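You operate a simulated robot arm through the tools that you are given. There is no shell and no other tool. Be economical: measure what you need, move in short steps, check, and stop when the job is done.

You are at the controls of a simulated two-armed robot. One attempt, no reset.

Task
Dust the purple film and box it under the lid.
Fine: black cloth, put back after; the film lies flat in the carton, the lid down on the rim; nothing is dropped or pinched. What is to be rubbed or washed off counts as gone when no trace of it is left.

The check looks at the end state, three seconds after you hand in, the way a careful person would. Anything else that was tipped, shoved, dropped, spilled or broken makes it a failure. Lids that push on must go on centred and level and be pressed home; caps that screw on are set level and turned clockwise until they are tight. Flat cloth is picked up by pressing the open fingertips on it (5 to 10 N) and closing them slowly along it; thin cloth reads only 2 to 8 mm in the jaws.

Robot
Two 7-joint arms with two-finger parallel grippers on one trunk, on a base that drives. Base frame: it is fixed to the floor where the robot stands at the start and does not move with it; the origin is under the middle of the robot, x ahead of it, y to its left, z up; the surface under the hand at the start is at about z = 545. Readings come in mm, rad, newtons and seconds.
The left shoulder is at the start at [80, 131, 947], the right one opposite. With the tool pointing down near the work surface each hand reaches from about 220 to 820 mm from the robot's upright axis, wherever it stands, measured 20 degrees to its own side. Places, roughly: black cloth (8x11x5 cm) [500, -200, 600]; carton [500, 300, 500]; carton lid (23x17x2 cm) [500, 0, 600]. Payload 1.57 kg a hand.
The tool frame of a hand sits at the grasp point between the pads (the TCP): z along the fingers, y along the line on which they close. The tips reach 30 mm beyond it. The gripper opens to 110 mm. The fingers are 24 mm wide and 12 mm thick; the gripper's body (48 by 112 mm) begins 78 mm behind the TCP.
Orientation is told as [roll, pitch, yaw] about the base's x, y, z axes, in that order, counted from this pose: with the fingers straight down and closing along the base's y, the tool's x points along the base's -x, its y along +y and its z along -z.

Tools
- The arms move only by the tool apply_moves. It takes "left_rows", "right_rows" or both (then of equal length, played together; a hand with none holds still); each is a list of rows, each a list of 7 numbers: the shift along the tool's x, y, z in m, then the turn, a rotation vector about the tool's x, y, z in rad, then the gripper command, from -1 (fully open) to 1 (shut), values between in proportion. In form: [[dx, dy, dz, ax, ay, az, claw], ...]. A call has 1 to 10 rows; each row shifts and turns the commanded pose from where the row before left it, along the tool's axes as they then stand. A row lasts 0.2 s, in which the tool goes at most 50 mm and 0.15 rad; a call with a longer step from one row to the next is refused whole, and so is a gripper value outside its range. Where a pose cannot be reached the arm comes as near as it can. A force on the tool above 40 N (or 10 N above the force at the start of the call, whichever is more), or a blocked arm, ends the call early, and 0.2 s more pass. Each finger travels about 108 mm/s and halts on what it meets, pressing with about 26 N; the grip force reading is that of the motor and also rises with nothing between the fingers. The clock runs only during rows and for 0.2 s after the last one: add rows that do not move to give the fingers time. The reply holds the time, the measured pose of the TCP, the force on the tool along the base axes, the opening and the grip force, in the units named above and with some noise, with the torque about the TCP (base axes, N m) and any sound that the robot's microphone picked up, and new pictures: "pictures" is both (left out), scene, wrist or none (wrist: the cameras of the hands that moved).
- Cameras (640 x 400 px; columns grow to the right, rows downward): "scene" is now at [-67.9, 28.4, 1400.4]; the picture's right is [0.35, -0.93, 0.00], its down [-0.75, -0.28, -0.60] and it looks along [0.56, 0.21, -0.80] (base axes); focal length 254 px, centre (320, 200). "left" rides on the left gripper at [70, -16, -141] in its tool frame; the picture's right is [0.23, 0.97, 0.00], its down [-0.85, 0.20, -0.48] and it looks along [-0.47, 0.11, 0.88] (tool axes); focal length 222 px, centre (320, 200). "right" rides on the right gripper at [70, 16, -141] in its tool frame; the picture's right is [-0.23, 0.97, 0.00], its down [-0.86, -0.20, -0.48] and it looks along [-0.47, -0.11, 0.88] (tool axes); focal length 222 px, centre (320, 200). There is no depth. A picture from a camera that has moved, and an enlarged one, comes with that camera's place and axes in the base frame and with its lens. The place of the scene camera against the robot may be out by one fixed shift of up to 12 mm in any direction.
- roll_base(legs): drives the robot by 1 to 6 legs, each [ahead, left, turn to the left] in mm, mm and rad, along the robot's own axes; the way and the turn of a leg run together, so that a leg with both is an arc; at most 1500 mm and 3.142 rad a leg. The arms and the cameras ride along, it lands a little off, and it stops where it bumps. It gives what a move gives, and a new picture of the scene camera.
- head_to(pan, tilt): turns the head with the scene camera to pan (to the left, within 1.902 rad either way) and tilt (down, from -0.506 to 1.204), counted from straight ahead of the robot. It gives what a move gives, and a new picture of the scene camera.
- enlarge(camera, box): a new picture of the part [left, top, right, bottom] of that camera's present view, enlarged. No time passes.
- close_job(): hands the job in; it is judged then, once.

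Work in short steps. Places have to be worked out from the pictures, the camera data and where the tool is seen: move nearer, look again, correct. Check each grasp and each placing, and mend what went wrong. You have 120 turns and 260 pictures in all, those below and enlarged ones among them. Open the grippers and draw the arms clear of the work before you hand the job in, unless the task says otherwise; then end with one line.

The tools are called after "Emit:" as name(argument=value, ...) on one line, values as JSON. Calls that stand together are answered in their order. apply_moves: Moves the arms, as the interface text tells. Its arguments: {"type":"object","properties":{"left_rows":{"type":"array","items":{"type":"array","items":{"type":"number"}}},"right_rows":{"type":"array","items":{"type":"array","items":{"type":"number"}}},"pictures":{"type":"string","enum":["both","scene","wrist","none"]}},"required":[]} The other tools are called the same way: roll_base (legs) drives the base; head_to (pan, tilt) turns the head that bears the scene camera; enlarge (camera, box) takes an enlarged picture of a part of a camera's view; close_job () hands the job in.

At the start:

```text
time: 0.0
left_tcp_pos: [391.2, 523.3, 907.5]
left_ee_rot: [0.001, 0.0, 0.0]
left_contact_force: [-0.5, 0.3, -0.1]
left_torque: [0.03, 0.0, 0.01]
left_opening: 109.9
left_grasp_force: 0.0
right_tcp_pos: [504.4, 88.4, 853.8]
right_ee_rot: [0.001, 0.001, -0.001]
right_contact_force: [0.3, 0.5, 0.7]
right_torque: [0.04, -0.02, -0.01]
right_opening: 110.0
right_grasp_force: 0.0
robot x, y, heading: [-3.3, 2.5, -0.004]
head pan, tilt: [0.363, 0.923]
```

scene: 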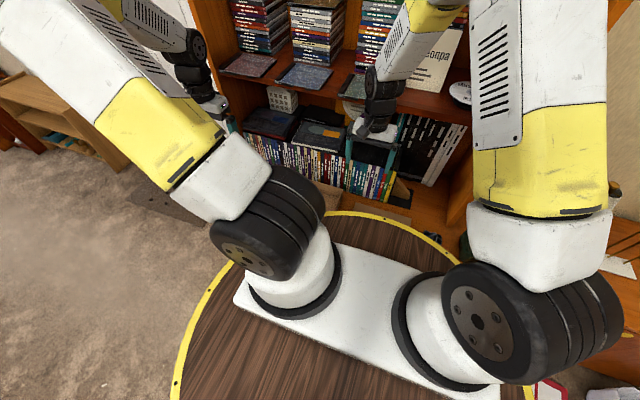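
right: 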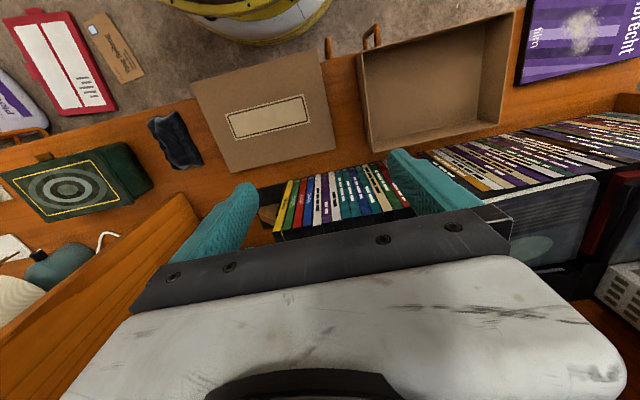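
left: 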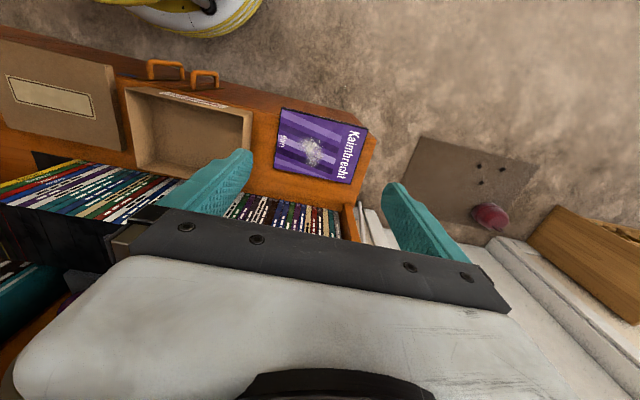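

The wrist views show the film (dusty, at about [455, 537]), carton, lid and cloth on a shelf board. I enlarge these before moving.

Emit:
enlarge(camera="left", box=[100, 60, 400, 248])

Emit:
enlarge(camera="right", box=[0, 0, 360, 225])

Emit:
enlarge(camera="right", box=[320, 0, 640, 200])

```text
2.13 times, centred on (250, 154) of left
camera zoom: at [321.3, 507.6, 1049.3], right [-0.23, 0.97, 0.0], down [0.85, 0.2, 0.48], along [0.47, 0.11, -0.88], focal length 473 px, centre (469, 298)
```

zoom: 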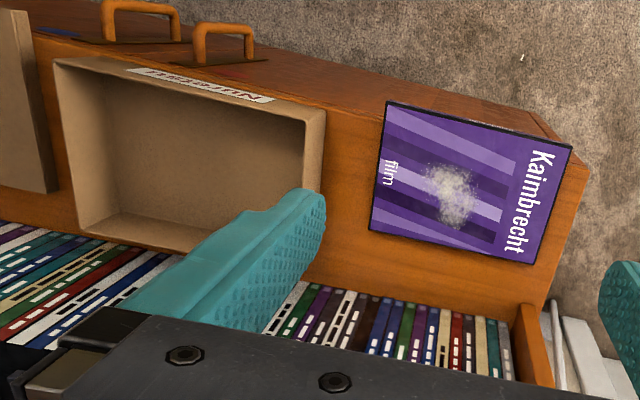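

```text
1.78 times, centred on (180, 112) of right
camera zoom: at [435.4, 104.3, 995.6], right [0.23, 0.97, 0.0], down [0.86, -0.2, 0.48], along [0.47, -0.11, -0.88], focal length 395 px, centre (569, 356)
```

zoom: 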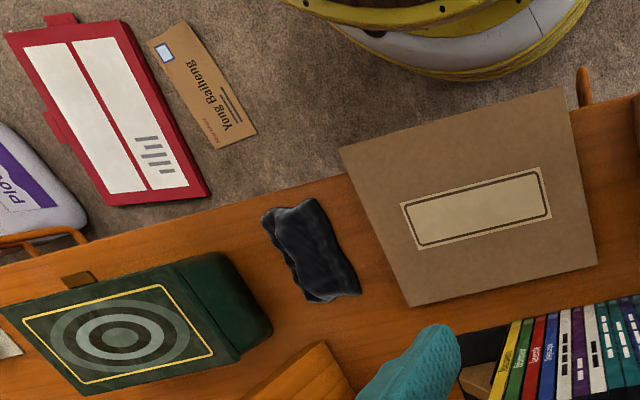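

```text
2.00 times, centred on (480, 100) of right
camera zoom: at [435.4, 104.3, 995.6], right [0.23, 0.97, 0.0], down [0.86, -0.2, 0.48], along [0.47, -0.11, -0.88], focal length 444 px, centre (0, 400)
```

zoom: 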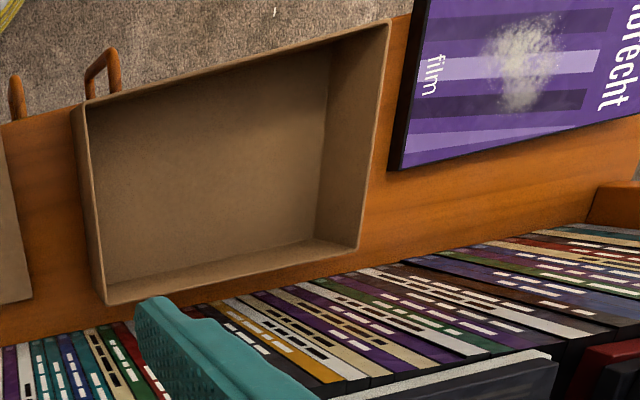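

The cloth lies around [475, -187], long along x, so the default jaw direction fits its 8 cm width. I move the right hand above it and raise the left hand slightly back for a better look at the film's edge.

Emit:
apply_moves(right_rows=[[0.004, -0.04, 0.015, 0, 0, 0, -1], [0.004, -0.04, 0.015, 0, 0, 0, -1], [0.004, -0.04, 0.015, 0, 0, 0, -1], [0.004, -0.04, 0.015, 0, 0, 0, -1], [0.004, -0.04, 0.015, 0, 0, 0, -1], [0.004, -0.04, 0.015, 0, 0, 0, -1], [0.004, -0.035, 0.014, 0, 0, 0, -1], [0, 0, 0, 0, 0, 0, -1]], left_rows=[[0.02, 0, 0.03, 0, 0, 0, -1], [0.02, 0, 0.03, 0, 0, 0, -1], [0.02, 0, 0.03, 0, 0, 0, -1], [0.02, 0, 0.03, 0, 0, 0, -1], [0.02, 0, 0.03, 0, 0, 0, -1], [0.02, 0, 0.03, 0, 0, 0, -1], [0, 0, 0, 0, 0, 0, -1], [0, 0, 0, 0, 0, 0, -1]], pictures="both")

```text
time: 1.8
left_tcp_pos: [274.3, 522.5, 728.8]
left_ee_rot: [0.0, 0.001, 0.0]
left_contact_force: [-0.9, 0.1, 0.1]
left_torque: [-0.01, 0.01, -0.03]
left_opening: 109.8
left_grasp_force: 0.2
right_tcp_pos: [474.3, -186.3, 749.2]
right_ee_rot: [-0.002, 0.0, 0.0]
right_contact_force: [0.8, -0.7, -0.1]
right_torque: [0.02, 0.01, 0.01]
right_opening: 109.8
right_grasp_force: 0.0
robot x, y, heading: [-2.0, -0.5, -0.0]
head pan, tilt: [0.363, 0.923]
camera scene: at [-67.9, 28.4, 1400.4], right [0.35, -0.93, 0.0], down [-0.75, -0.28, -0.6], along [0.56, 0.21, -0.8], focal length 254 px, centre (320, 200)
camera right: at [405.7, -171.3, 890.9], right [0.23, 0.97, 0.0], down [0.86, -0.2, 0.48], along [0.47, -0.11, -0.88], focal length 222 px, centre (320, 200)
camera left: at [204.3, 507.3, 870.6], right [-0.23, 0.97, 0.0], down [0.85, 0.2, 0.48], along [0.47, 0.11, -0.88], focal length 222 px, centre (320, 200)
```

scene: 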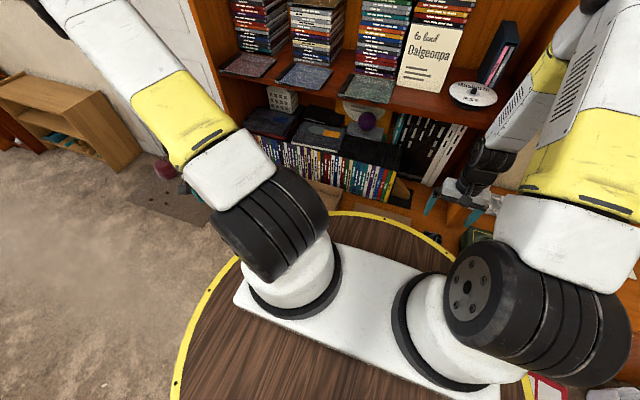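
right: 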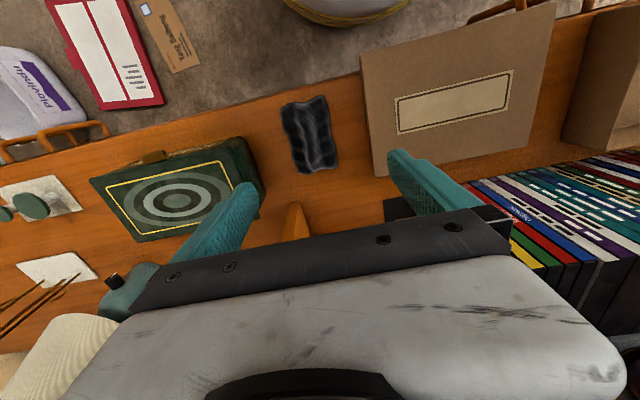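
left: 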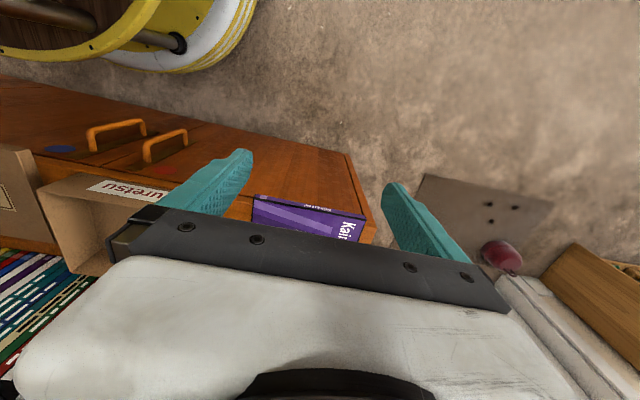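

Cloth refined to about [478, -200], with the green box close on its other side; I narrow the jaws to ~94 mm and come down over it partway. The left hand's film view shows a thick-edged case close to the shelf's front edge.

Emit:
apply_moves(right_rows=[[-0.004, -0.014, 0, 0, 0, 0, -0.71], [0, 0, 0.04, 0, 0, 0, -0.71], [0, 0, 0.04, 0, 0, 0, -0.71], [0, 0, 0.03, 0, 0, 0, -0.71], [0, 0, 0.02, 0, 0, 0, -0.71], [0, 0, 0, 0, 0, 0, -0.71]], pictures="wrist")

Emit:
enlarge(camera="left", box=[0, 60, 400, 310])

```text
time: 3.2
left_tcp_pos: [272.6, 523.8, 729.7]
left_ee_rot: [0.0, 0.0, -0.001]
left_contact_force: [0.4, -1.0, -0.4]
left_torque: [0.04, 0.0, 0.0]
left_opening: 110.1
left_grasp_force: 0.0
right_tcp_pos: [480.8, -200.5, 621.1]
right_ee_rot: [0.001, -0.001, 0.0]
right_contact_force: [1.0, 1.1, -0.5]
right_torque: [-0.01, -0.03, 0.01]
right_opening: 94.0
right_grasp_force: 0.1
robot x, y, heading: [2.4, 2.0, -0.002]
head pan, tilt: [0.363, 0.923]
camera right: at [411.4, -185.4, 761.8], right [0.23, 0.97, 0.0], down [0.85, -0.2, 0.48], along [0.47, -0.11, -0.88], focal length 222 px, centre (320, 200)
```

right: 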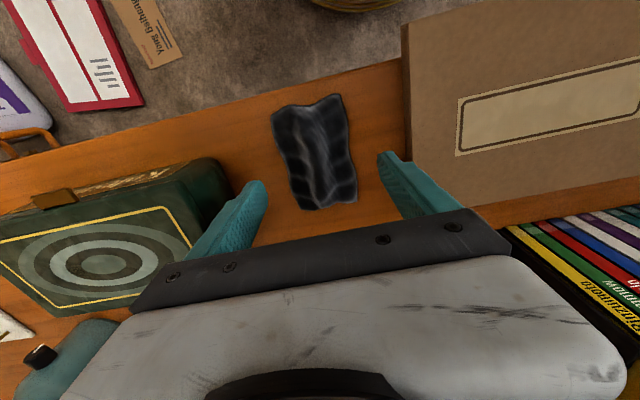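

```text
1.60 times, centred on (200, 185) of left
camera zoom: at [204.4, 507.3, 870.7], right [-0.23, 0.97, 0.0], down [0.85, 0.2, 0.48], along [0.47, 0.11, -0.88], focal length 355 px, centre (512, 224)
```

zoom: 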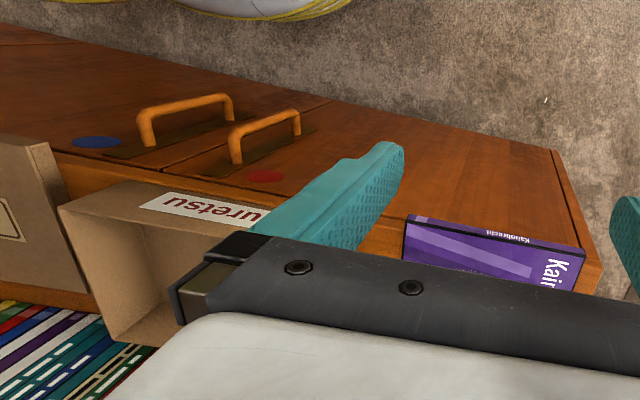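

Jaws straddle the cloth well. I go down another 32 mm and close slowly on it.

Emit:
apply_moves(right_rows=[[0.003, -0.002, 0.012, 0, 0, 0, -0.71], [0, 0, 0.01, 0, 0, 0, -0.71], [0, 0, 0.01, 0, 0, 0, -0.71], [0, 0, 0, 0, 0, 0, -0.4], [0, 0, 0, 0, 0, 0, 0], [0, 0, 0, 0, 0, 0, 0.4], [0, 0, 0, 0, 0, 0, 0.8], [0, 0, 0, 0, 0, 0, 1], [0, 0, 0, 0, 0, 0, 1]], pictures="wrist")

```text
time: 5.2
left_tcp_pos: [273.1, 523.9, 728.7]
left_ee_rot: [0.0, 0.0, 0.0]
left_contact_force: [-0.6, 0.2, 0.6]
left_torque: [0.02, -0.02, 0.03]
left_opening: 109.7
left_grasp_force: 0.1
right_tcp_pos: [477.0, -202.8, 588.7]
right_ee_rot: [0.001, 0.002, -0.001]
right_contact_force: [0.9, 2.1, 8.4]
right_torque: [0.05, -0.01, -0.02]
right_opening: 24.2
right_grasp_force: 25.6
robot x, y, heading: [-1.3, 3.3, 0.001]
head pan, tilt: [0.363, 0.923]
camera right: at [408.6, -187.6, 729.5], right [0.23, 0.97, 0.0], down [0.85, -0.2, 0.48], along [0.47, -0.11, -0.88], focal length 222 px, centre (320, 200)
```

right: 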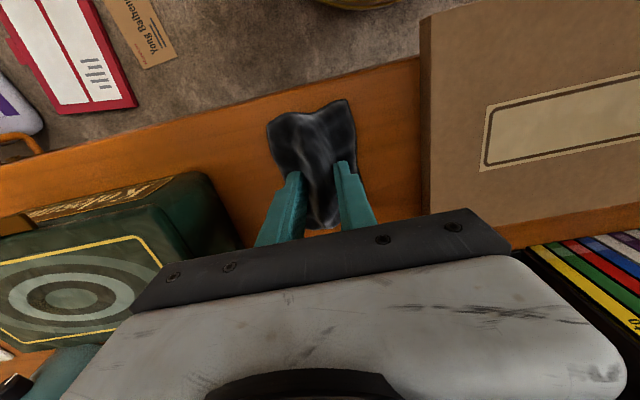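

Cloth held (24 mm opening, 25 N). I lift it clear, pulling slightly back from the bookcase.

Emit:
apply_moves(right_rows=[[0, 0, -0.02, 0, 0, 0, 1], [0, 0, -0.04, 0, 0, 0, 1], [0.01, 0, -0.04, 0, 0, 0, 1], [0.01, 0, -0.04, 0, 0, 0, 1], [0.01, 0, -0.04, 0, 0, 0, 1], [0.01, 0, -0.02, 0, 0, 0, 1], [0, 0, 0, 0, 0, 0, 1]], pictures="wrist")

```text
time: 6.8
left_tcp_pos: [275.0, 523.8, 728.6]
left_ee_rot: [0.001, 0.0, -0.001]
left_contact_force: [-0.6, -0.4, 0.3]
left_torque: [-0.01, 0.01, -0.01]
left_opening: 110.0
left_grasp_force: 0.0
right_tcp_pos: [436.0, -203.8, 788.1]
right_ee_rot: [0.0, 0.0, 0.0]
right_contact_force: [0.7, 0.1, 0.0]
right_torque: [0.02, 0.03, -0.02]
right_opening: 24.5
right_grasp_force: 26.3
robot x, y, heading: [1.1, -1.1, -0.002]
head pan, tilt: [0.363, 0.923]
camera right: at [366.7, -188.0, 930.3], right [0.23, 0.97, 0.0], down [0.86, -0.2, 0.48], along [0.47, -0.11, -0.88], focal length 222 px, centre (320, 200)
```

right: 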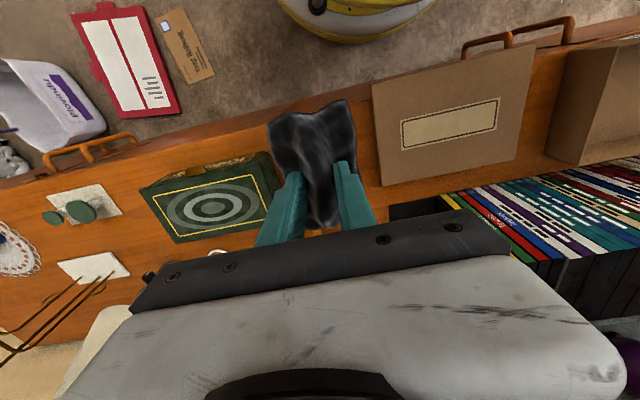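

The floor to the left is clear carpet; I drive 400 mm left so the film is in front of the right hand.

Emit:
roll_base(legs=[[0, 400, 0]])

```text
time: 9.3
left_tcp_pos: [270.7, 922.9, 729.8]
left_ee_rot: [0.001, 0.001, 0.004]
left_contact_force: [0.3, -0.3, -0.9]
left_torque: [0.01, 0.0, -0.01]
left_opening: 110.0
left_grasp_force: 0.1
right_tcp_pos: [435.1, 196.9, 788.1]
right_ee_rot: [0.001, 0.001, 0.004]
right_contact_force: [0.7, 0.6, 0.0]
right_torque: [-0.02, -0.02, -0.02]
right_opening: 24.0
right_grasp_force: 26.1
robot x, y, heading: [-1.7, 397.7, 0.002]
head pan, tilt: [0.363, 0.923]
camera scene: at [-68.6, 426.9, 1400.4], right [0.36, -0.93, 0.0], down [-0.74, -0.29, -0.6], along [0.56, 0.22, -0.8], focal length 254 px, centre (320, 200)
```

scene: 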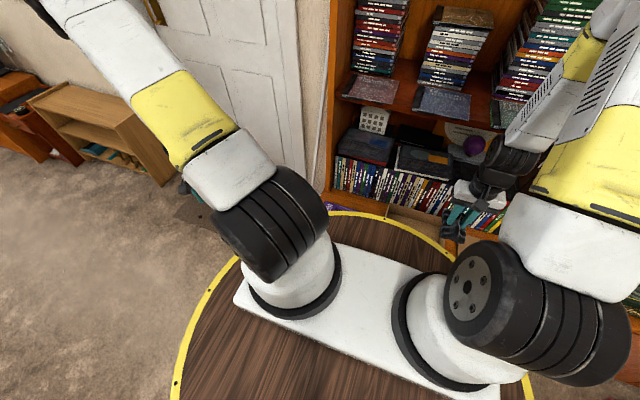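

Now I carry the cloth over near the film (y ≈ 520) to look closely at it.

Emit:
apply_moves(right_rows=[[0, 0.04, 0, 0, 0, 0, 1], [0, 0.045, 0, 0, 0, 0, 1], [0.005, 0.045, 0, 0, 0, 0, 1], [0.005, 0.045, 0, 0, 0, 0, 1], [0.01, 0.045, 0, 0, 0, 0, 1], [0.01, 0.04, 0, 0, 0, 0, 1], [0.01, 0.04, 0.01, 0, 0, 0, 1], [0.01, 0.03, 0.02, 0, 0, 0, 1], [0, 0, 0, 0, 0, 0, 1]], pictures="wrist")

Emit:
enlarge(camera="right", box=[100, 0, 500, 250])

```text
time: 11.3
left_tcp_pos: [272.1, 922.8, 728.8]
left_ee_rot: [-0.001, -0.001, 0.004]
left_contact_force: [0.1, 1.0, 0.1]
left_torque: [-0.02, -0.02, 0.02]
left_opening: 109.7
left_grasp_force: 0.1
right_tcp_pos: [383.4, 528.0, 758.0]
right_ee_rot: [0.001, 0.001, 0.001]
right_contact_force: [0.1, 0.7, -0.2]
right_torque: [-0.03, 0.01, -0.01]
right_opening: 23.9
right_grasp_force: 25.8
robot x, y, heading: [1.2, 396.3, -0.002]
head pan, tilt: [0.363, 0.923]
camera right: at [314.5, 544.1, 899.8], right [0.22, 0.97, 0.0], down [0.86, -0.2, 0.48], along [0.47, -0.11, -0.88], focal length 222 px, centre (320, 200)
```

right: 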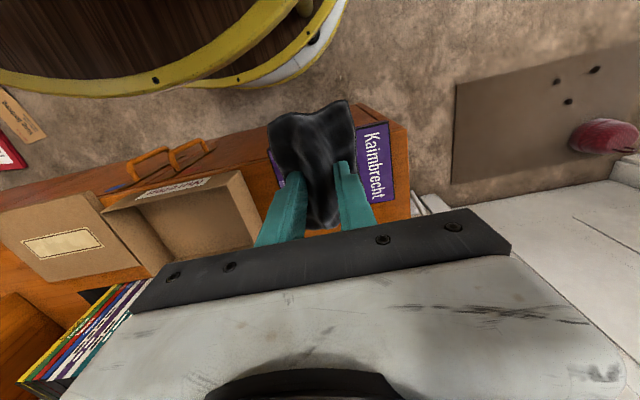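

```text
1.60 times, centred on (300, 125) of right
camera zoom: at [314.5, 544.1, 899.8], right [0.22, 0.97, 0.0], down [0.86, -0.2, 0.48], along [0.47, -0.11, -0.88], focal length 355 px, centre (352, 320)
```

zoom: 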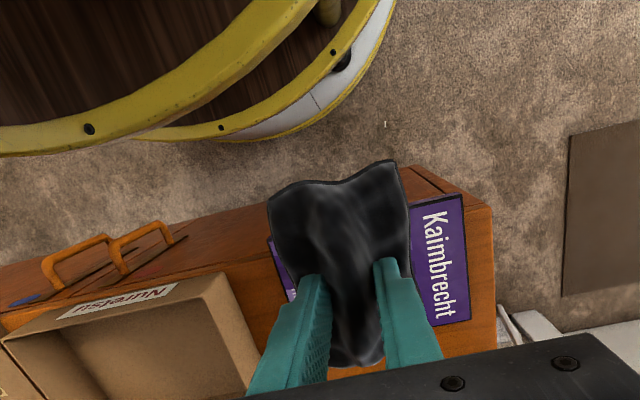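

The film spans about x 390–522, y 445–628, overhanging the board edge (x≈411) by ~20 mm; dust is centred near [463, 524]. I move the cloth above the dust.

Emit:
apply_moves(right_rows=[[-0.03, 0, 0.02, 0, 0, 0, 1], [-0.03, -0.003, 0.03, 0, 0, 0, 1], [-0.02, 0, 0.035, 0, 0, 0, 1], [0, 0, 0.03, 0, 0, 0, 1], [0, 0, 0.015, 0, 0, 0, 1], [0, 0, 0.01, 0, 0, 0, 1], [0, 0, 0.005, 0, 0, 0, 1]], pictures="wrist")

```text
time: 12.9
left_tcp_pos: [272.8, 923.1, 729.1]
left_ee_rot: [0.0, -0.001, 0.005]
left_contact_force: [-0.1, -0.5, 0.1]
left_torque: [-0.02, 0.03, 0.0]
left_opening: 110.0
left_grasp_force: 0.1
right_tcp_pos: [463.5, 525.1, 612.9]
right_ee_rot: [0.0, 0.0, 0.002]
right_contact_force: [0.0, -0.1, 0.4]
right_torque: [-0.02, 0.01, 0.0]
right_opening: 24.2
right_grasp_force: 25.8
robot x, y, heading: [2.2, 399.9, 0.003]
head pan, tilt: [0.363, 0.923]
camera right: at [395.0, 540.3, 754.4], right [0.22, 0.97, 0.0], down [0.86, -0.2, 0.48], along [0.47, -0.11, -0.88], focal length 222 px, centre (320, 200)
```

right: 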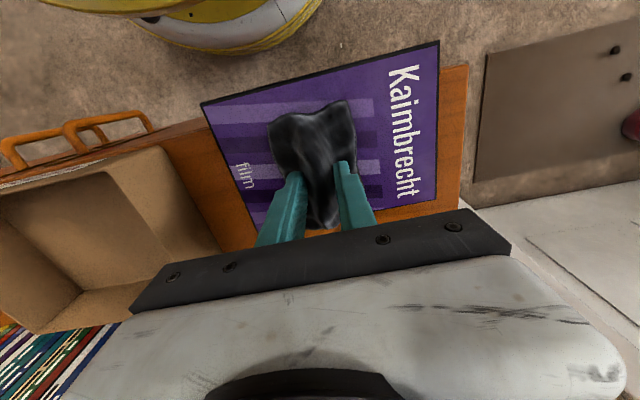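

Cloth is over the dust, no contact yet. I lower in small steps to feel contact.

Emit:
apply_moves(right_rows=[[0, 0, 0.003, 0, 0, 0, 1], [0, 0, 0.003, 0, 0, 0, 1], [0, 0, 0, 0, 0, 0, 1]], pictures="none")

```text
time: 13.7
left_tcp_pos: [272.1, 922.2, 728.4]
left_ee_rot: [-0.001, 0.0, 0.003]
left_contact_force: [-0.5, -0.5, -0.1]
left_torque: [-0.02, 0.01, 0.01]
left_opening: 110.1
left_grasp_force: 0.1
right_tcp_pos: [463.7, 524.4, 607.7]
right_ee_rot: [-0.001, 0.0, 0.003]
right_contact_force: [-1.0, 0.2, -1.6]
right_torque: [0.02, 0.01, -0.01]
right_opening: 24.1
right_grasp_force: 26.0
robot x, y, heading: [1.6, 397.0, 0.002]
head pan, tilt: [0.363, 0.923]
```

No contact yet at 607; I go on another 5 mm.

Emit:
apply_moves(right_rows=[[0, 0, 0.002, 0, 0, 0, 1], [0, 0, 0.002, 0, 0, 0, 1], [0, 0, 0.001, 0, 0, 0, 1], [0, 0, 0, 0, 0, 0, 1]], pictures="none")

```text
time: 14.7
left_tcp_pos: [271.1, 922.8, 728.0]
left_ee_rot: [0.001, 0.001, 0.004]
left_contact_force: [-0.7, 0.5, 0.5]
left_torque: [-0.02, -0.03, 0.02]
left_opening: 110.0
left_grasp_force: 0.0
right_tcp_pos: [464.8, 524.0, 602.9]
right_ee_rot: [-0.001, 0.0, 0.005]
right_contact_force: [-0.4, -1.1, 7.4]
right_torque: [-0.05, 0.02, -0.03]
right_opening: 24.2
right_grasp_force: 25.6
robot x, y, heading: [-3.7, 394.5, 0.005]
head pan, tilt: [0.363, 0.923]
```

Contact at 603 mm with 7 N. I rub in short strokes of ±16 mm and then look whether the film slides.

Emit:
apply_moves(right_rows=[[0, 0.016, 0, 0, 0, 0, 1], [0, -0.016, 0, 0, 0, 0, 1], [0, -0.016, 0, 0, 0, 0, 1], [0, 0.016, 0, 0, 0, 0, 1], [0, 0.016, 0, 0, 0, 0, 1], [0, -0.016, 0, 0, 0, 0, 1], [0, 0, 0, 0, 0, 0, 1]], pictures="wrist")

```text
time: 16.3
left_tcp_pos: [271.9, 922.2, 729.3]
left_ee_rot: [0.0, 0.0, 0.003]
left_contact_force: [-0.6, -1.0, -0.2]
left_torque: [-0.01, 0.01, 0.01]
left_opening: 109.8
left_grasp_force: 0.0
right_tcp_pos: [465.1, 522.8, 601.9]
right_ee_rot: [-0.002, -0.001, 0.005]
right_contact_force: [0.1, 1.7, 5.7]
right_torque: [0.13, -0.02, 0.02]
right_opening: 24.0
right_grasp_force: 26.0
robot x, y, heading: [-2.8, 399.3, 0.005]
head pan, tilt: [0.363, 0.923]
camera right: at [396.2, 539.1, 744.0], right [0.22, 0.97, 0.0], down [0.86, -0.2, 0.48], along [0.47, -0.11, -0.88], focal length 222 px, centre (320, 200)
```

right: 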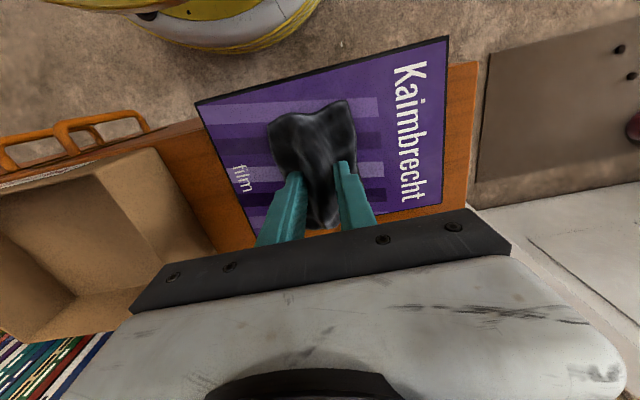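

Film stayed put. Now longer strokes: ±32 mm along y with x offsets of ±20 mm.

Emit:
apply_moves(right_rows=[[0, 0.03, 0, 0, 0, 0, 1], [0.02, 0, 0, 0, 0, 0, 1], [0, -0.03, 0, 0, 0, 0, 1], [0, -0.03, 0, 0, 0, 0, 1], [-0.02, 0, 0, 0, 0, 0, 1], [0, 0.03, 0, 0, 0, 0, 1], [0, 0.03, 0, 0, 0, 0, 1], [-0.02, 0, 0, 0, 0, 0, 1], [0, -0.03, 0, 0, 0, 0, 1], [0, -0.03, 0, 0, 0, 0, 1]], pictures="wrist")

```text
time: 18.5
left_tcp_pos: [271.0, 922.5, 728.5]
left_ee_rot: [0.0, 0.0, 0.005]
left_contact_force: [1.1, -0.3, -0.2]
left_torque: [-0.02, -0.02, -0.01]
left_opening: 109.7
left_grasp_force: 0.1
right_tcp_pos: [485.9, 494.7, 602.3]
right_ee_rot: [-0.001, 0.001, 0.004]
right_contact_force: [0.0, 0.1, -0.8]
right_torque: [-0.03, -0.01, 0.0]
right_opening: 24.2
right_grasp_force: 25.6
robot x, y, heading: [-3.4, 400.8, -0.001]
head pan, tilt: [0.363, 0.923]
camera right: at [416.6, 509.4, 744.3], right [0.22, 0.97, 0.0], down [0.86, -0.2, 0.48], along [0.47, -0.11, -0.88], focal length 222 px, centre (320, 200)
```

right: 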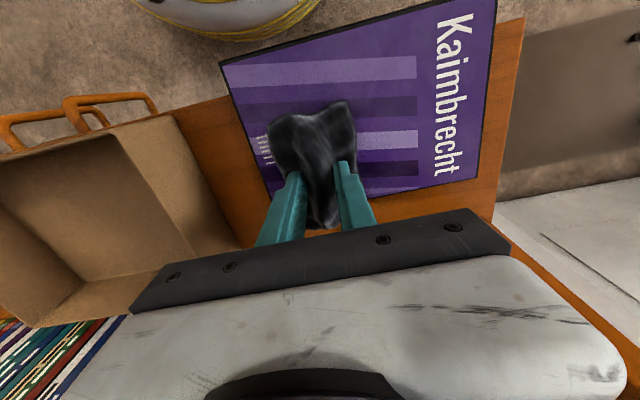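

Dust seems gone where visible. I lift and pull back to inspect the whole film.

Emit:
apply_moves(right_rows=[[0, 0, -0.03, 0, 0, 0, 1], [0, -0.03, -0.04, 0, 0, 0, 1], [0.02, -0.045, -0.02, 0, 0, 0, 1], [0.03, -0.04, 0, 0, 0, 0, 1], [0.03, -0.03, 0, 0, 0, 0, 1], [0, 0, 0, 0, 0, 0, 1]], pictures="wrist")

Emit:
enlarge(camera="right", box=[320, 0, 640, 200])

```text
refused: row 3 steps farther than a row can; nothing moved
```

```text
2.00 times, centred on (480, 100) of right
camera zoom: at [416.6, 509.4, 744.3], right [0.22, 0.97, 0.0], down [0.86, -0.2, 0.48], along [0.47, -0.11, -0.88], focal length 444 px, centre (0, 400)
```

zoom: 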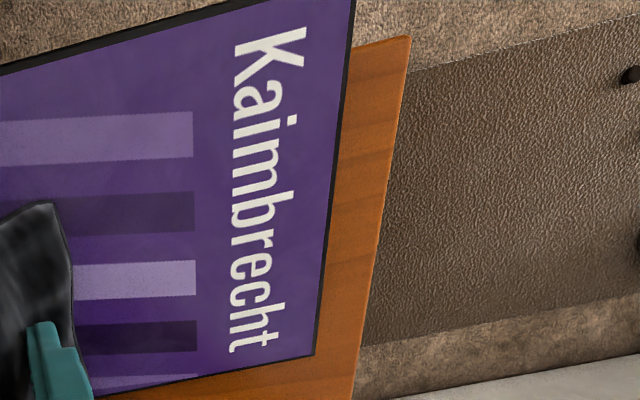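

The step was too long; I repeat with smaller steps.

Emit:
apply_moves(right_rows=[[0, 0, -0.03, 0, 0, 0, 1], [0, -0.025, -0.035, 0, 0, 0, 1], [0.02, -0.035, -0.02, 0, 0, 0, 1], [0.02, -0.035, 0, 0, 0, 0, 1], [0.02, -0.035, 0, 0, 0, 0, 1], [0.02, -0.03, 0, 0, 0, 0, 1], [0, 0, 0, 0, 0, 0, 1]], pictures="none")

Emit:
enlarge(camera="right", box=[320, 0, 640, 200])

```text
time: 20.1
left_tcp_pos: [272.0, 923.6, 728.6]
left_ee_rot: [0.001, -0.001, 0.004]
left_contact_force: [-0.1, 0.8, -0.3]
left_torque: [0.03, 0.06, 0.0]
left_opening: 109.7
left_grasp_force: 0.1
right_tcp_pos: [403.0, 334.2, 685.9]
right_ee_rot: [0.0, 0.001, 0.004]
right_contact_force: [-0.4, -0.1, -0.2]
right_torque: [0.01, 0.01, 0.0]
right_opening: 23.8
right_grasp_force: 26.0
robot x, y, heading: [0.2, 398.6, 0.004]
head pan, tilt: [0.363, 0.923]
```

```text
2.00 times, centred on (480, 100) of right
camera zoom: at [334.1, 349.1, 828.6], right [0.22, 0.97, 0.0], down [0.86, -0.2, 0.48], along [0.47, -0.11, -0.88], focal length 444 px, centre (0, 400)
```

zoom: 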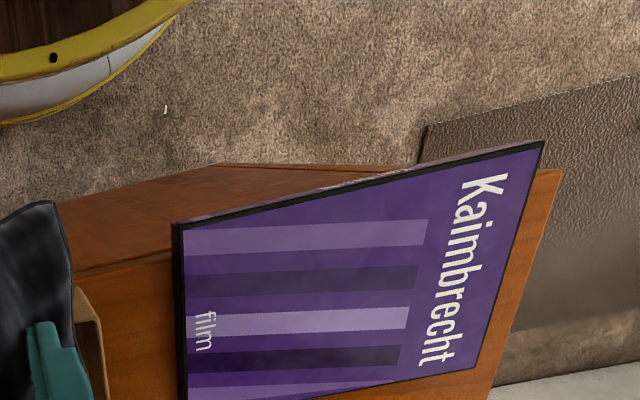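

The film looks nearly clean; I check for residual traces with a closer view.

Emit:
enlarge(camera="right", box=[400, 90, 576, 200])

```text
3.64 times, centred on (488, 145) of right
camera zoom: at [334.1, 349.1, 828.6], right [0.22, 0.97, 0.0], down [0.86, -0.2, 0.48], along [0.47, -0.11, -0.88], focal length 808 px, centre (-291, 400)
```

zoom: 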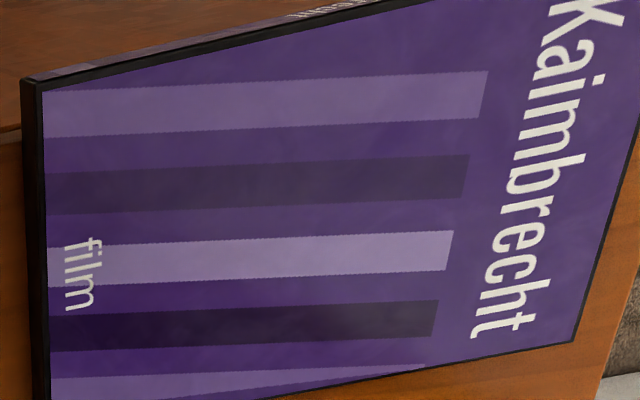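

There may be faint haze on the lower (far) dark stripe. I go back for a second, slightly firmer rub centred a bit farther in x.

Emit:
apply_moves(right_rows=[[-0.02, 0.035, 0, 0, 0, 0, 1], [-0.02, 0.045, 0, 0, 0, 0, 1], [-0.02, 0.045, 0, 0, 0, 0, 1], [-0.017, 0.045, 0, 0, 0, 0, 1], [0, 0.02, 0.04, 0, 0, 0, 1], [0, 0, 0.03, 0, 0, 0, 1], [0, 0, 0.01, 0, 0, 0, 1], [0, 0, 0.003, 0, 0, 0, 1], [0, 0, 0.002, 0, 0, 0, 1], [0, 0, 0, 0, 0, 0, 1]], pictures="wrist")

```text
time: 22.3
left_tcp_pos: [273.1, 923.0, 728.8]
left_ee_rot: [0.0, -0.001, 0.003]
left_contact_force: [-0.6, 0.3, 0.3]
left_torque: [0.0, 0.01, -0.02]
left_opening: 110.1
left_grasp_force: 0.1
right_tcp_pos: [482.8, 522.5, 602.7]
right_ee_rot: [0.001, 0.0, 0.002]
right_contact_force: [-1.8, -1.9, 18.0]
right_torque: [-0.1, 0.22, -0.02]
right_opening: 23.9
right_grasp_force: 26.4
robot x, y, heading: [-2.3, 396.0, 0.003]
head pan, tilt: [0.363, 0.923]
camera right: at [413.5, 539.2, 744.2], right [0.22, 0.97, 0.0], down [0.86, -0.2, 0.48], along [0.47, -0.11, -0.88], focal length 222 px, centre (320, 200)
```

right: 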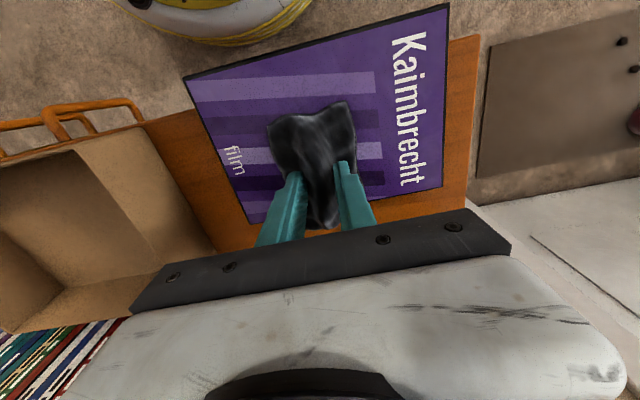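

18 N is a bit firm; I ease up 1 mm and rub.

Emit:
apply_moves(right_rows=[[0, 0.015, -0.001, 0, 0, 0, 1], [0, 0.015, 0, 0, 0, 0, 1], [0, -0.03, 0, 0, 0, 0, 1], [0, -0.03, 0, 0, 0, 0, 1], [0.015, 0, 0, 0, 0, 0, 1], [0, 0.03, 0, 0, 0, 0, 1], [0, 0.03, 0, 0, 0, 0, 1], [0.015, 0, 0, 0, 0, 0, 1], [0, -0.03, 0, 0, 0, 0, 1], [0, -0.03, 0, 0, 0, 0, 1]], pictures="none")

Emit:
apply_moves(right_rows=[[0, 0, -0.03, 0, 0, 0, 1], [0, -0.025, -0.035, 0, 0, 0, 1], [0, -0.025, -0.04, 0, 0, 0, 1], [0.01, -0.025, -0.03, 0, 0, 0, 1], [0.01, -0.03, -0.03, 0, 0, 0, 1], [0, 0, 0, 0, 0, 0, 1]], pictures="wrist")

```text
time: 24.5
left_tcp_pos: [272.3, 922.7, 729.2]
left_ee_rot: [-0.001, -0.001, 0.004]
left_contact_force: [-0.2, 0.0, -0.2]
left_torque: [-0.03, 0.01, -0.01]
left_opening: 110.0
left_grasp_force: 0.0
right_tcp_pos: [449.7, 495.2, 603.7]
right_ee_rot: [-0.001, 0.0, 0.004]
right_contact_force: [0.1, 0.8, -0.2]
right_torque: [-0.01, 0.01, 0.0]
right_opening: 23.8
right_grasp_force: 26.1
robot x, y, heading: [-1.7, 400.1, 0.003]
head pan, tilt: [0.363, 0.923]
```

```text
time: 25.9
left_tcp_pos: [271.6, 922.0, 728.5]
left_ee_rot: [0.0, 0.001, 0.004]
left_contact_force: [-1.0, -0.1, -0.5]
left_torque: [0.01, 0.01, 0.05]
left_opening: 110.1
left_grasp_force: 0.1
right_tcp_pos: [434.2, 387.1, 770.9]
right_ee_rot: [-0.001, -0.001, 0.003]
right_contact_force: [-0.7, -0.4, -1.0]
right_torque: [0.0, -0.02, -0.02]
right_opening: 23.6
right_grasp_force: 26.2
robot x, y, heading: [-0.1, 399.3, 0.001]
head pan, tilt: [0.363, 0.923]
camera right: at [364.2, 402.4, 912.4], right [0.22, 0.97, 0.0], down [0.86, -0.2, 0.48], along [0.47, -0.11, -0.88], focal length 222 px, centre (320, 200)
```

right: 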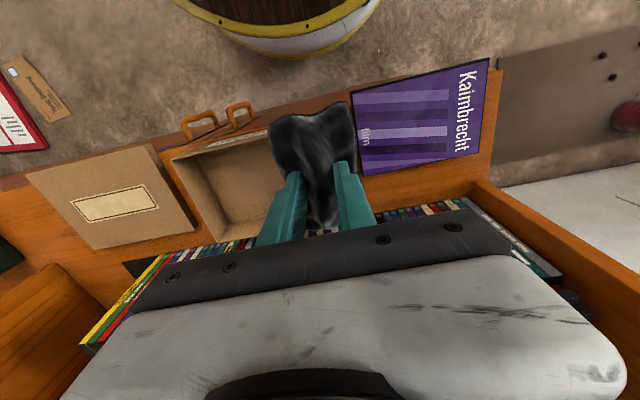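

Emit:
enlarge(camera="right", box=[340, 50, 516, 160])

Emit:
enlarge(camera="right", box=[0, 60, 320, 260])

```text
3.64 times, centred on (428, 105) of right
camera zoom: at [364.2, 402.4, 912.4], right [0.22, 0.97, 0.0], down [0.86, -0.2, 0.48], along [0.47, -0.11, -0.88], focal length 808 px, centre (-73, 546)
```

zoom: 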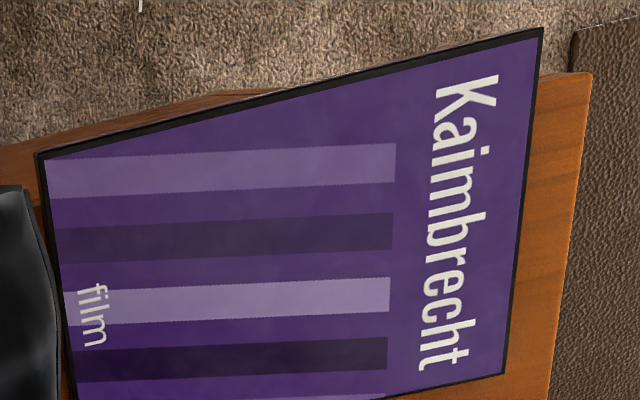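

```text
2.00 times, centred on (160, 160) of right
camera zoom: at [364.2, 402.4, 912.4], right [0.22, 0.97, 0.0], down [0.86, -0.2, 0.48], along [0.47, -0.11, -0.88], focal length 444 px, centre (640, 280)
```

zoom: 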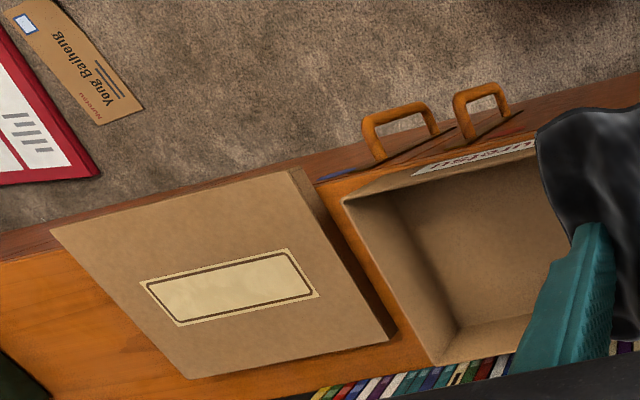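

The film is clean now. I drive back right to return the cloth to its place.

Emit:
roll_base(legs=[[0, -400, 0]])

Emit:
apply_moves(right_rows=[[0, -0.035, 0, 0, 0, 0, 1], [0, -0.045, 0, 0, 0, 0, 1], [0, -0.045, 0, 0, 0, 0, 1], [-0.02, -0.04, 0, 0, 0, 0, 1], [-0.02, -0.025, 0.03, 0, 0, 0, 1], [0, 0, 0.03, 0, 0, 0, 1], [0, 0, 0, 0, 0, 0, 1]], pictures="wrist")

```text
time: 28.4
left_tcp_pos: [274.1, 516.0, 729.0]
left_ee_rot: [0.0, 0.001, 0.0]
left_contact_force: [-0.4, 0.0, -0.6]
left_torque: [-0.02, -0.03, 0.02]
left_opening: 109.9
left_grasp_force: 0.1
right_tcp_pos: [434.0, -19.4, 770.5]
right_ee_rot: [0.001, -0.001, 0.001]
right_contact_force: [0.2, 0.0, 0.8]
right_torque: [0.0, -0.02, -0.03]
right_opening: 23.8
right_grasp_force: 26.4
robot x, y, heading: [-1.3, -6.9, -0.005]
head pan, tilt: [0.363, 0.923]
camera scene: at [-68.0, 22.1, 1400.4], right [0.35, -0.94, 0.0], down [-0.75, -0.28, -0.6], along [0.56, 0.21, -0.8], focal length 254 px, centre (320, 200)
```

scene: 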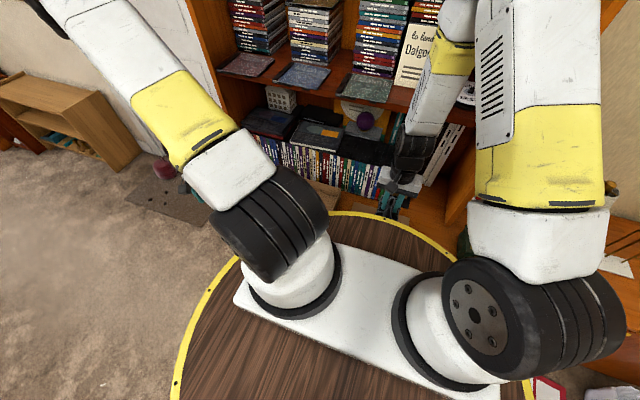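

```text
time: 30.0
left_tcp_pos: [274.8, 515.8, 729.6]
left_ee_rot: [0.001, 0.001, -0.001]
left_contact_force: [0.2, -0.9, 0.4]
left_torque: [-0.01, 0.0, 0.0]
left_opening: 110.2
left_grasp_force: 0.0
right_tcp_pos: [475.2, -209.7, 711.9]
right_ee_rot: [0.0, 0.002, 0.0]
right_contact_force: [-0.4, -0.2, -0.9]
right_torque: [0.05, -0.02, -0.02]
right_opening: 23.8
right_grasp_force: 25.6
robot x, y, heading: [-2.3, -4.8, -0.002]
head pan, tilt: [0.363, 0.923]
camera right: at [405.5, -194.1, 853.4], right [0.23, 0.97, 0.0], down [0.85, -0.2, 0.48], along [0.47, -0.11, -0.88], focal length 222 px, centre (320, 200)
```

right: 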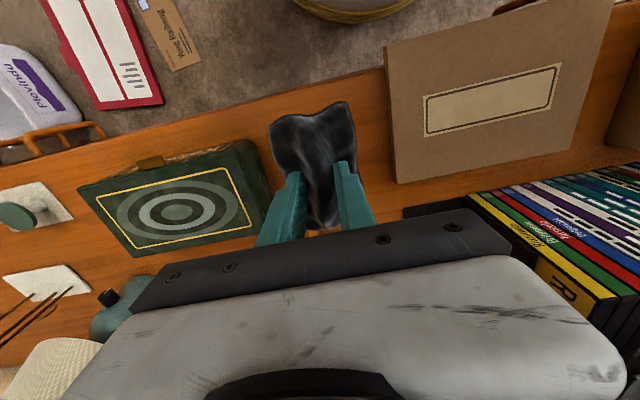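

I lower the cloth to its original spot [477, -203], at the z where it was gripped.

Emit:
apply_moves(right_rows=[[-0.002, 0.007, 0.03, 0, 0, 0, 1], [0, 0, 0.04, 0, 0, 0, 1], [0, 0, 0.03, 0, 0, 0, 1], [0, 0, 0.015, 0, 0, 0, 1], [0, 0, 0.004, 0, 0, 0, 1], [0, 0, 0, 0, 0, 0, 1]], pictures="none")

```text
time: 31.4
left_tcp_pos: [274.4, 515.5, 728.1]
left_ee_rot: [0.001, 0.0, 0.001]
left_contact_force: [0.8, -0.8, -0.9]
left_torque: [0.0, 0.0, 0.01]
left_opening: 110.1
left_grasp_force: 0.0
right_tcp_pos: [475.3, -202.5, 592.2]
right_ee_rot: [-0.001, -0.001, -0.001]
right_contact_force: [-0.1, 0.5, -0.5]
right_torque: [-0.02, 0.0, -0.02]
right_opening: 23.9
right_grasp_force: 25.7
robot x, y, heading: [0.7, -7.6, -0.002]
head pan, tilt: [0.363, 0.923]
```

Nearly down; 3 mm more until light contact, then open slowly and lift out.

Emit:
apply_moves(right_rows=[[0, 0, 0.003, 0, 0, 0, 1], [0, 0, 0, 0, 0, 0, 0.4], [0, 0, 0, 0, 0, 0, 0], [0, 0, 0, 0, 0, 0, -0.4], [0, 0, 0, 0, 0, 0, -0.65], [0, 0, 0, 0, 0, 0, -0.65], [0, 0, -0.03, 0, 0, 0, -0.65], [0, 0, -0.04, 0, 0, 0, -0.65], [0, 0, -0.04, 0, 0, 0, -0.65], [0, 0, 0, 0, 0, 0, -0.65]], pictures="wrist")

```text
time: 33.6
left_tcp_pos: [274.2, 516.5, 729.3]
left_ee_rot: [-0.001, -0.001, 0.0]
left_contact_force: [0.8, -0.8, -0.8]
left_torque: [-0.02, -0.01, 0.01]
left_opening: 110.0
left_grasp_force: 0.0
right_tcp_pos: [477.8, -202.2, 700.1]
right_ee_rot: [0.0, 0.0, 0.0]
right_contact_force: [0.5, -1.1, -0.1]
right_torque: [-0.01, 0.03, 0.01]
right_opening: 90.9
right_grasp_force: 0.1
robot x, y, heading: [1.6, -7.1, -0.003]
head pan, tilt: [0.363, 0.923]
camera right: at [408.4, -186.6, 840.6], right [0.23, 0.97, 0.0], down [0.86, -0.2, 0.48], along [0.47, -0.11, -0.88], focal length 222 px, centre (320, 200)
```

right: 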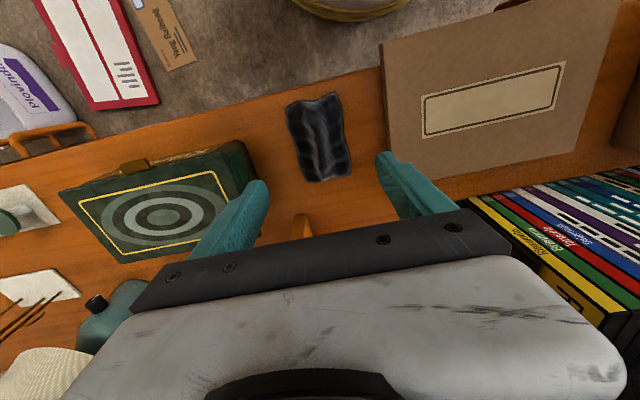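

Cloth is back in place. Now I turn the left hand to point forward (fingers along +x) in preparation for pinching the film's overhanging front edge.

Emit:
apply_moves(left_rows=[[0, 0, 0, 0, -0.15, 0, -1], [0, 0, 0, 0, -0.15, 0, -1], [0, 0, 0, 0, -0.15, 0, -1], [0, 0, 0, 0, -0.15, 0, -1], [0, 0, 0, 0, -0.15, 0, -1], [0, 0, 0, 0, -0.15, 0, -1], [0, 0, 0, 0, -0.15, 0, -1], [0, 0, 0, 0, -0.15, 0, -1], [0, 0, 0, 0, -0.15, 0, -1], [0, 0, 0, 0, -0.15, 0, -1]], pictures="wrist")

```text
time: 35.8
left_tcp_pos: [272.9, 527.5, 726.5]
left_ee_rot: [0.199, -1.409, -0.166]
left_contact_force: [-0.6, 0.2, 0.1]
left_torque: [0.0, 0.0, 0.02]
left_opening: 109.9
left_grasp_force: 0.0
left hand out of reach, approached as far as the arm can: row 6
right_tcp_pos: [477.1, -201.7, 697.8]
right_ee_rot: [-0.001, 0.001, -0.001]
right_contact_force: [-0.7, -1.6, 1.1]
right_torque: [-0.01, -0.02, 0.04]
right_opening: 90.5
right_grasp_force: 0.0
robot x, y, heading: [2.9, -7.5, -0.007]
head pan, tilt: [0.363, 0.923]
camera left: at [122.3, 508.0, 679.9], right [-0.07, 0.98, -0.19], down [-0.34, 0.16, 0.93], along [0.94, 0.13, 0.33], focal length 222 px, centre (320, 200)
```

left: 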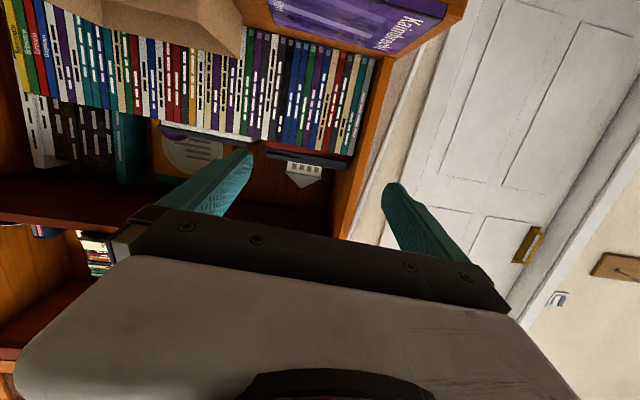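

The hand almost reaches; now I roll it about its axis so the jaws close vertically, and see if that's reachable.

Emit:
apply_moves(left_rows=[[0, 0, 0, 0, 0, 0.15, -1], [0, 0, 0, 0, 0, 0.15, -1], [0, 0, 0, 0, 0, 0.15, -1], [0, 0, 0, 0, 0, 0.15, -1], [0, 0, 0, 0, 0, 0.15, -1], [0, 0, 0, 0, 0, 0.15, -1], [0, 0, 0, 0, 0, 0.15, -1], [0, 0, 0, 0, 0, 0.15, -1], [0, 0, 0, 0, 0, 0.15, -1], [0, 0, 0, 0, 0, 0.15, -1]], pictures="wrist")

```text
time: 38.0
left_tcp_pos: [272.8, 528.3, 726.9]
left_ee_rot: [1.41, -0.035, -1.529]
left_contact_force: [1.0, -0.2, -0.6]
left_torque: [0.01, 0.01, 0.01]
left_opening: 109.9
left_grasp_force: 0.0
right_tcp_pos: [477.1, -201.6, 698.4]
right_ee_rot: [0.0, 0.0, 0.0]
right_contact_force: [0.0, 0.4, 0.1]
right_torque: [0.02, 0.02, 0.0]
right_opening: 90.7
right_grasp_force: 0.0
robot x, y, heading: [-2.7, -8.3, -0.007]
head pan, tilt: [0.363, 0.923]
camera left: at [128.2, 592.0, 730.9], right [0.14, 0.27, 0.95], down [-0.41, -0.86, 0.3], along [0.9, -0.43, -0.02], focal length 222 px, centre (320, 200)
```

left: 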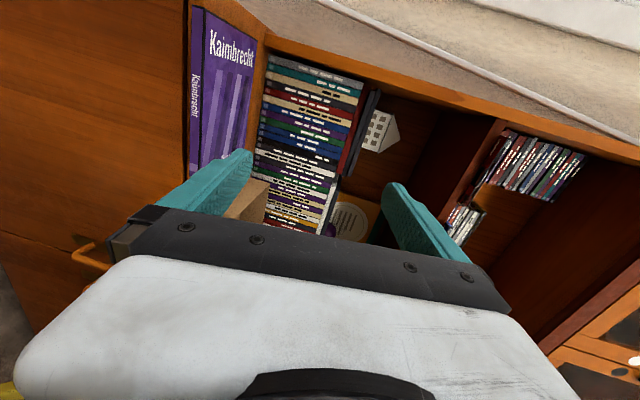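

Orientation works (jaws vertical, fingers forward, 9° down). I level it and lower towards film height, standing off in front.

Emit:
apply_moves(left_rows=[[0, 0, 0, -0.08, -0.018, 0, -0.3], [0, 0, 0, -0.08, -0.018, 0, -0.3], [0, -0.03, 0, 0, 0, 0, -0.3], [0, -0.03, 0, 0, 0, 0, -0.3], [0, -0.03, 0, 0, 0, 0, -0.3], [0, -0.03, 0, 0, 0, 0, -0.3], [0, 0, 0, 0, 0, 0, -0.3]], pictures="wrist")

```text
time: 39.6
left_tcp_pos: [271.2, 522.5, 606.8]
left_ee_rot: [1.573, -0.041, -1.565]
left_contact_force: [0.1, -0.9, -0.6]
left_torque: [0.0, 0.02, -0.02]
left_opening: 71.6
left_grasp_force: 0.0
right_tcp_pos: [477.6, -202.1, 699.2]
right_ee_rot: [0.0, 0.0, -0.002]
right_contact_force: [0.6, -0.4, -1.2]
right_torque: [0.01, 0.02, 0.01]
right_opening: 90.9
right_grasp_force: 0.0
robot x, y, heading: [-3.2, -8.4, -0.002]
head pan, tilt: [0.363, 0.923]
camera left: at [129.7, 590.1, 587.9], right [0.0, 0.27, 0.96], down [-0.47, -0.85, 0.23], along [0.88, -0.46, 0.13], focal length 222 px, centre (320, 200)
```

left: 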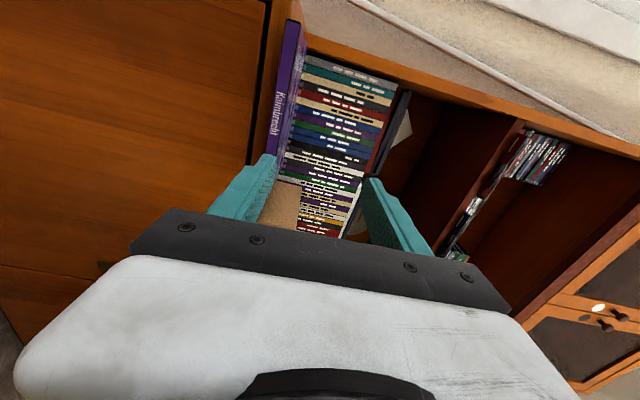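

Level within 0.04 rad. I enlarge the film's edge in this view to measure its height.

Emit:
enlarge(camera="left", box=[230, 0, 390, 100])

Emit:
enlarge(camera="left", box=[210, 90, 370, 190])

```text
4.00 times, centred on (310, 50) of left
camera zoom: at [129.7, 590.1, 587.9], right [0.0, 0.27, 0.96], down [-0.47, -0.85, 0.23], along [0.88, -0.46, 0.13], focal length 888 px, centre (360, 800)
```

zoom: 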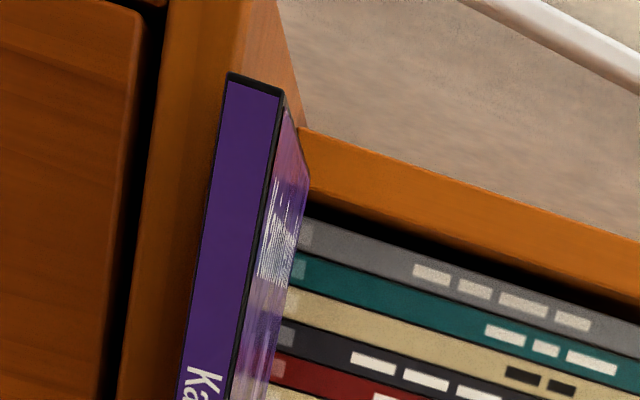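

```text
4.00 times, centred on (290, 140) of left
camera zoom: at [129.7, 590.1, 587.9], right [0.0, 0.27, 0.96], down [-0.47, -0.85, 0.23], along [0.88, -0.46, 0.13], focal length 888 px, centre (440, 440)
```

zoom: 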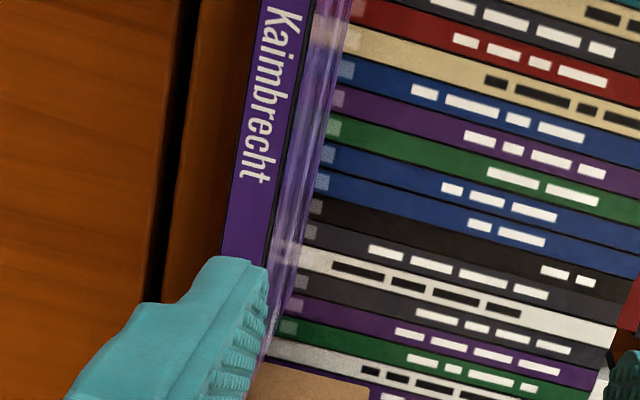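

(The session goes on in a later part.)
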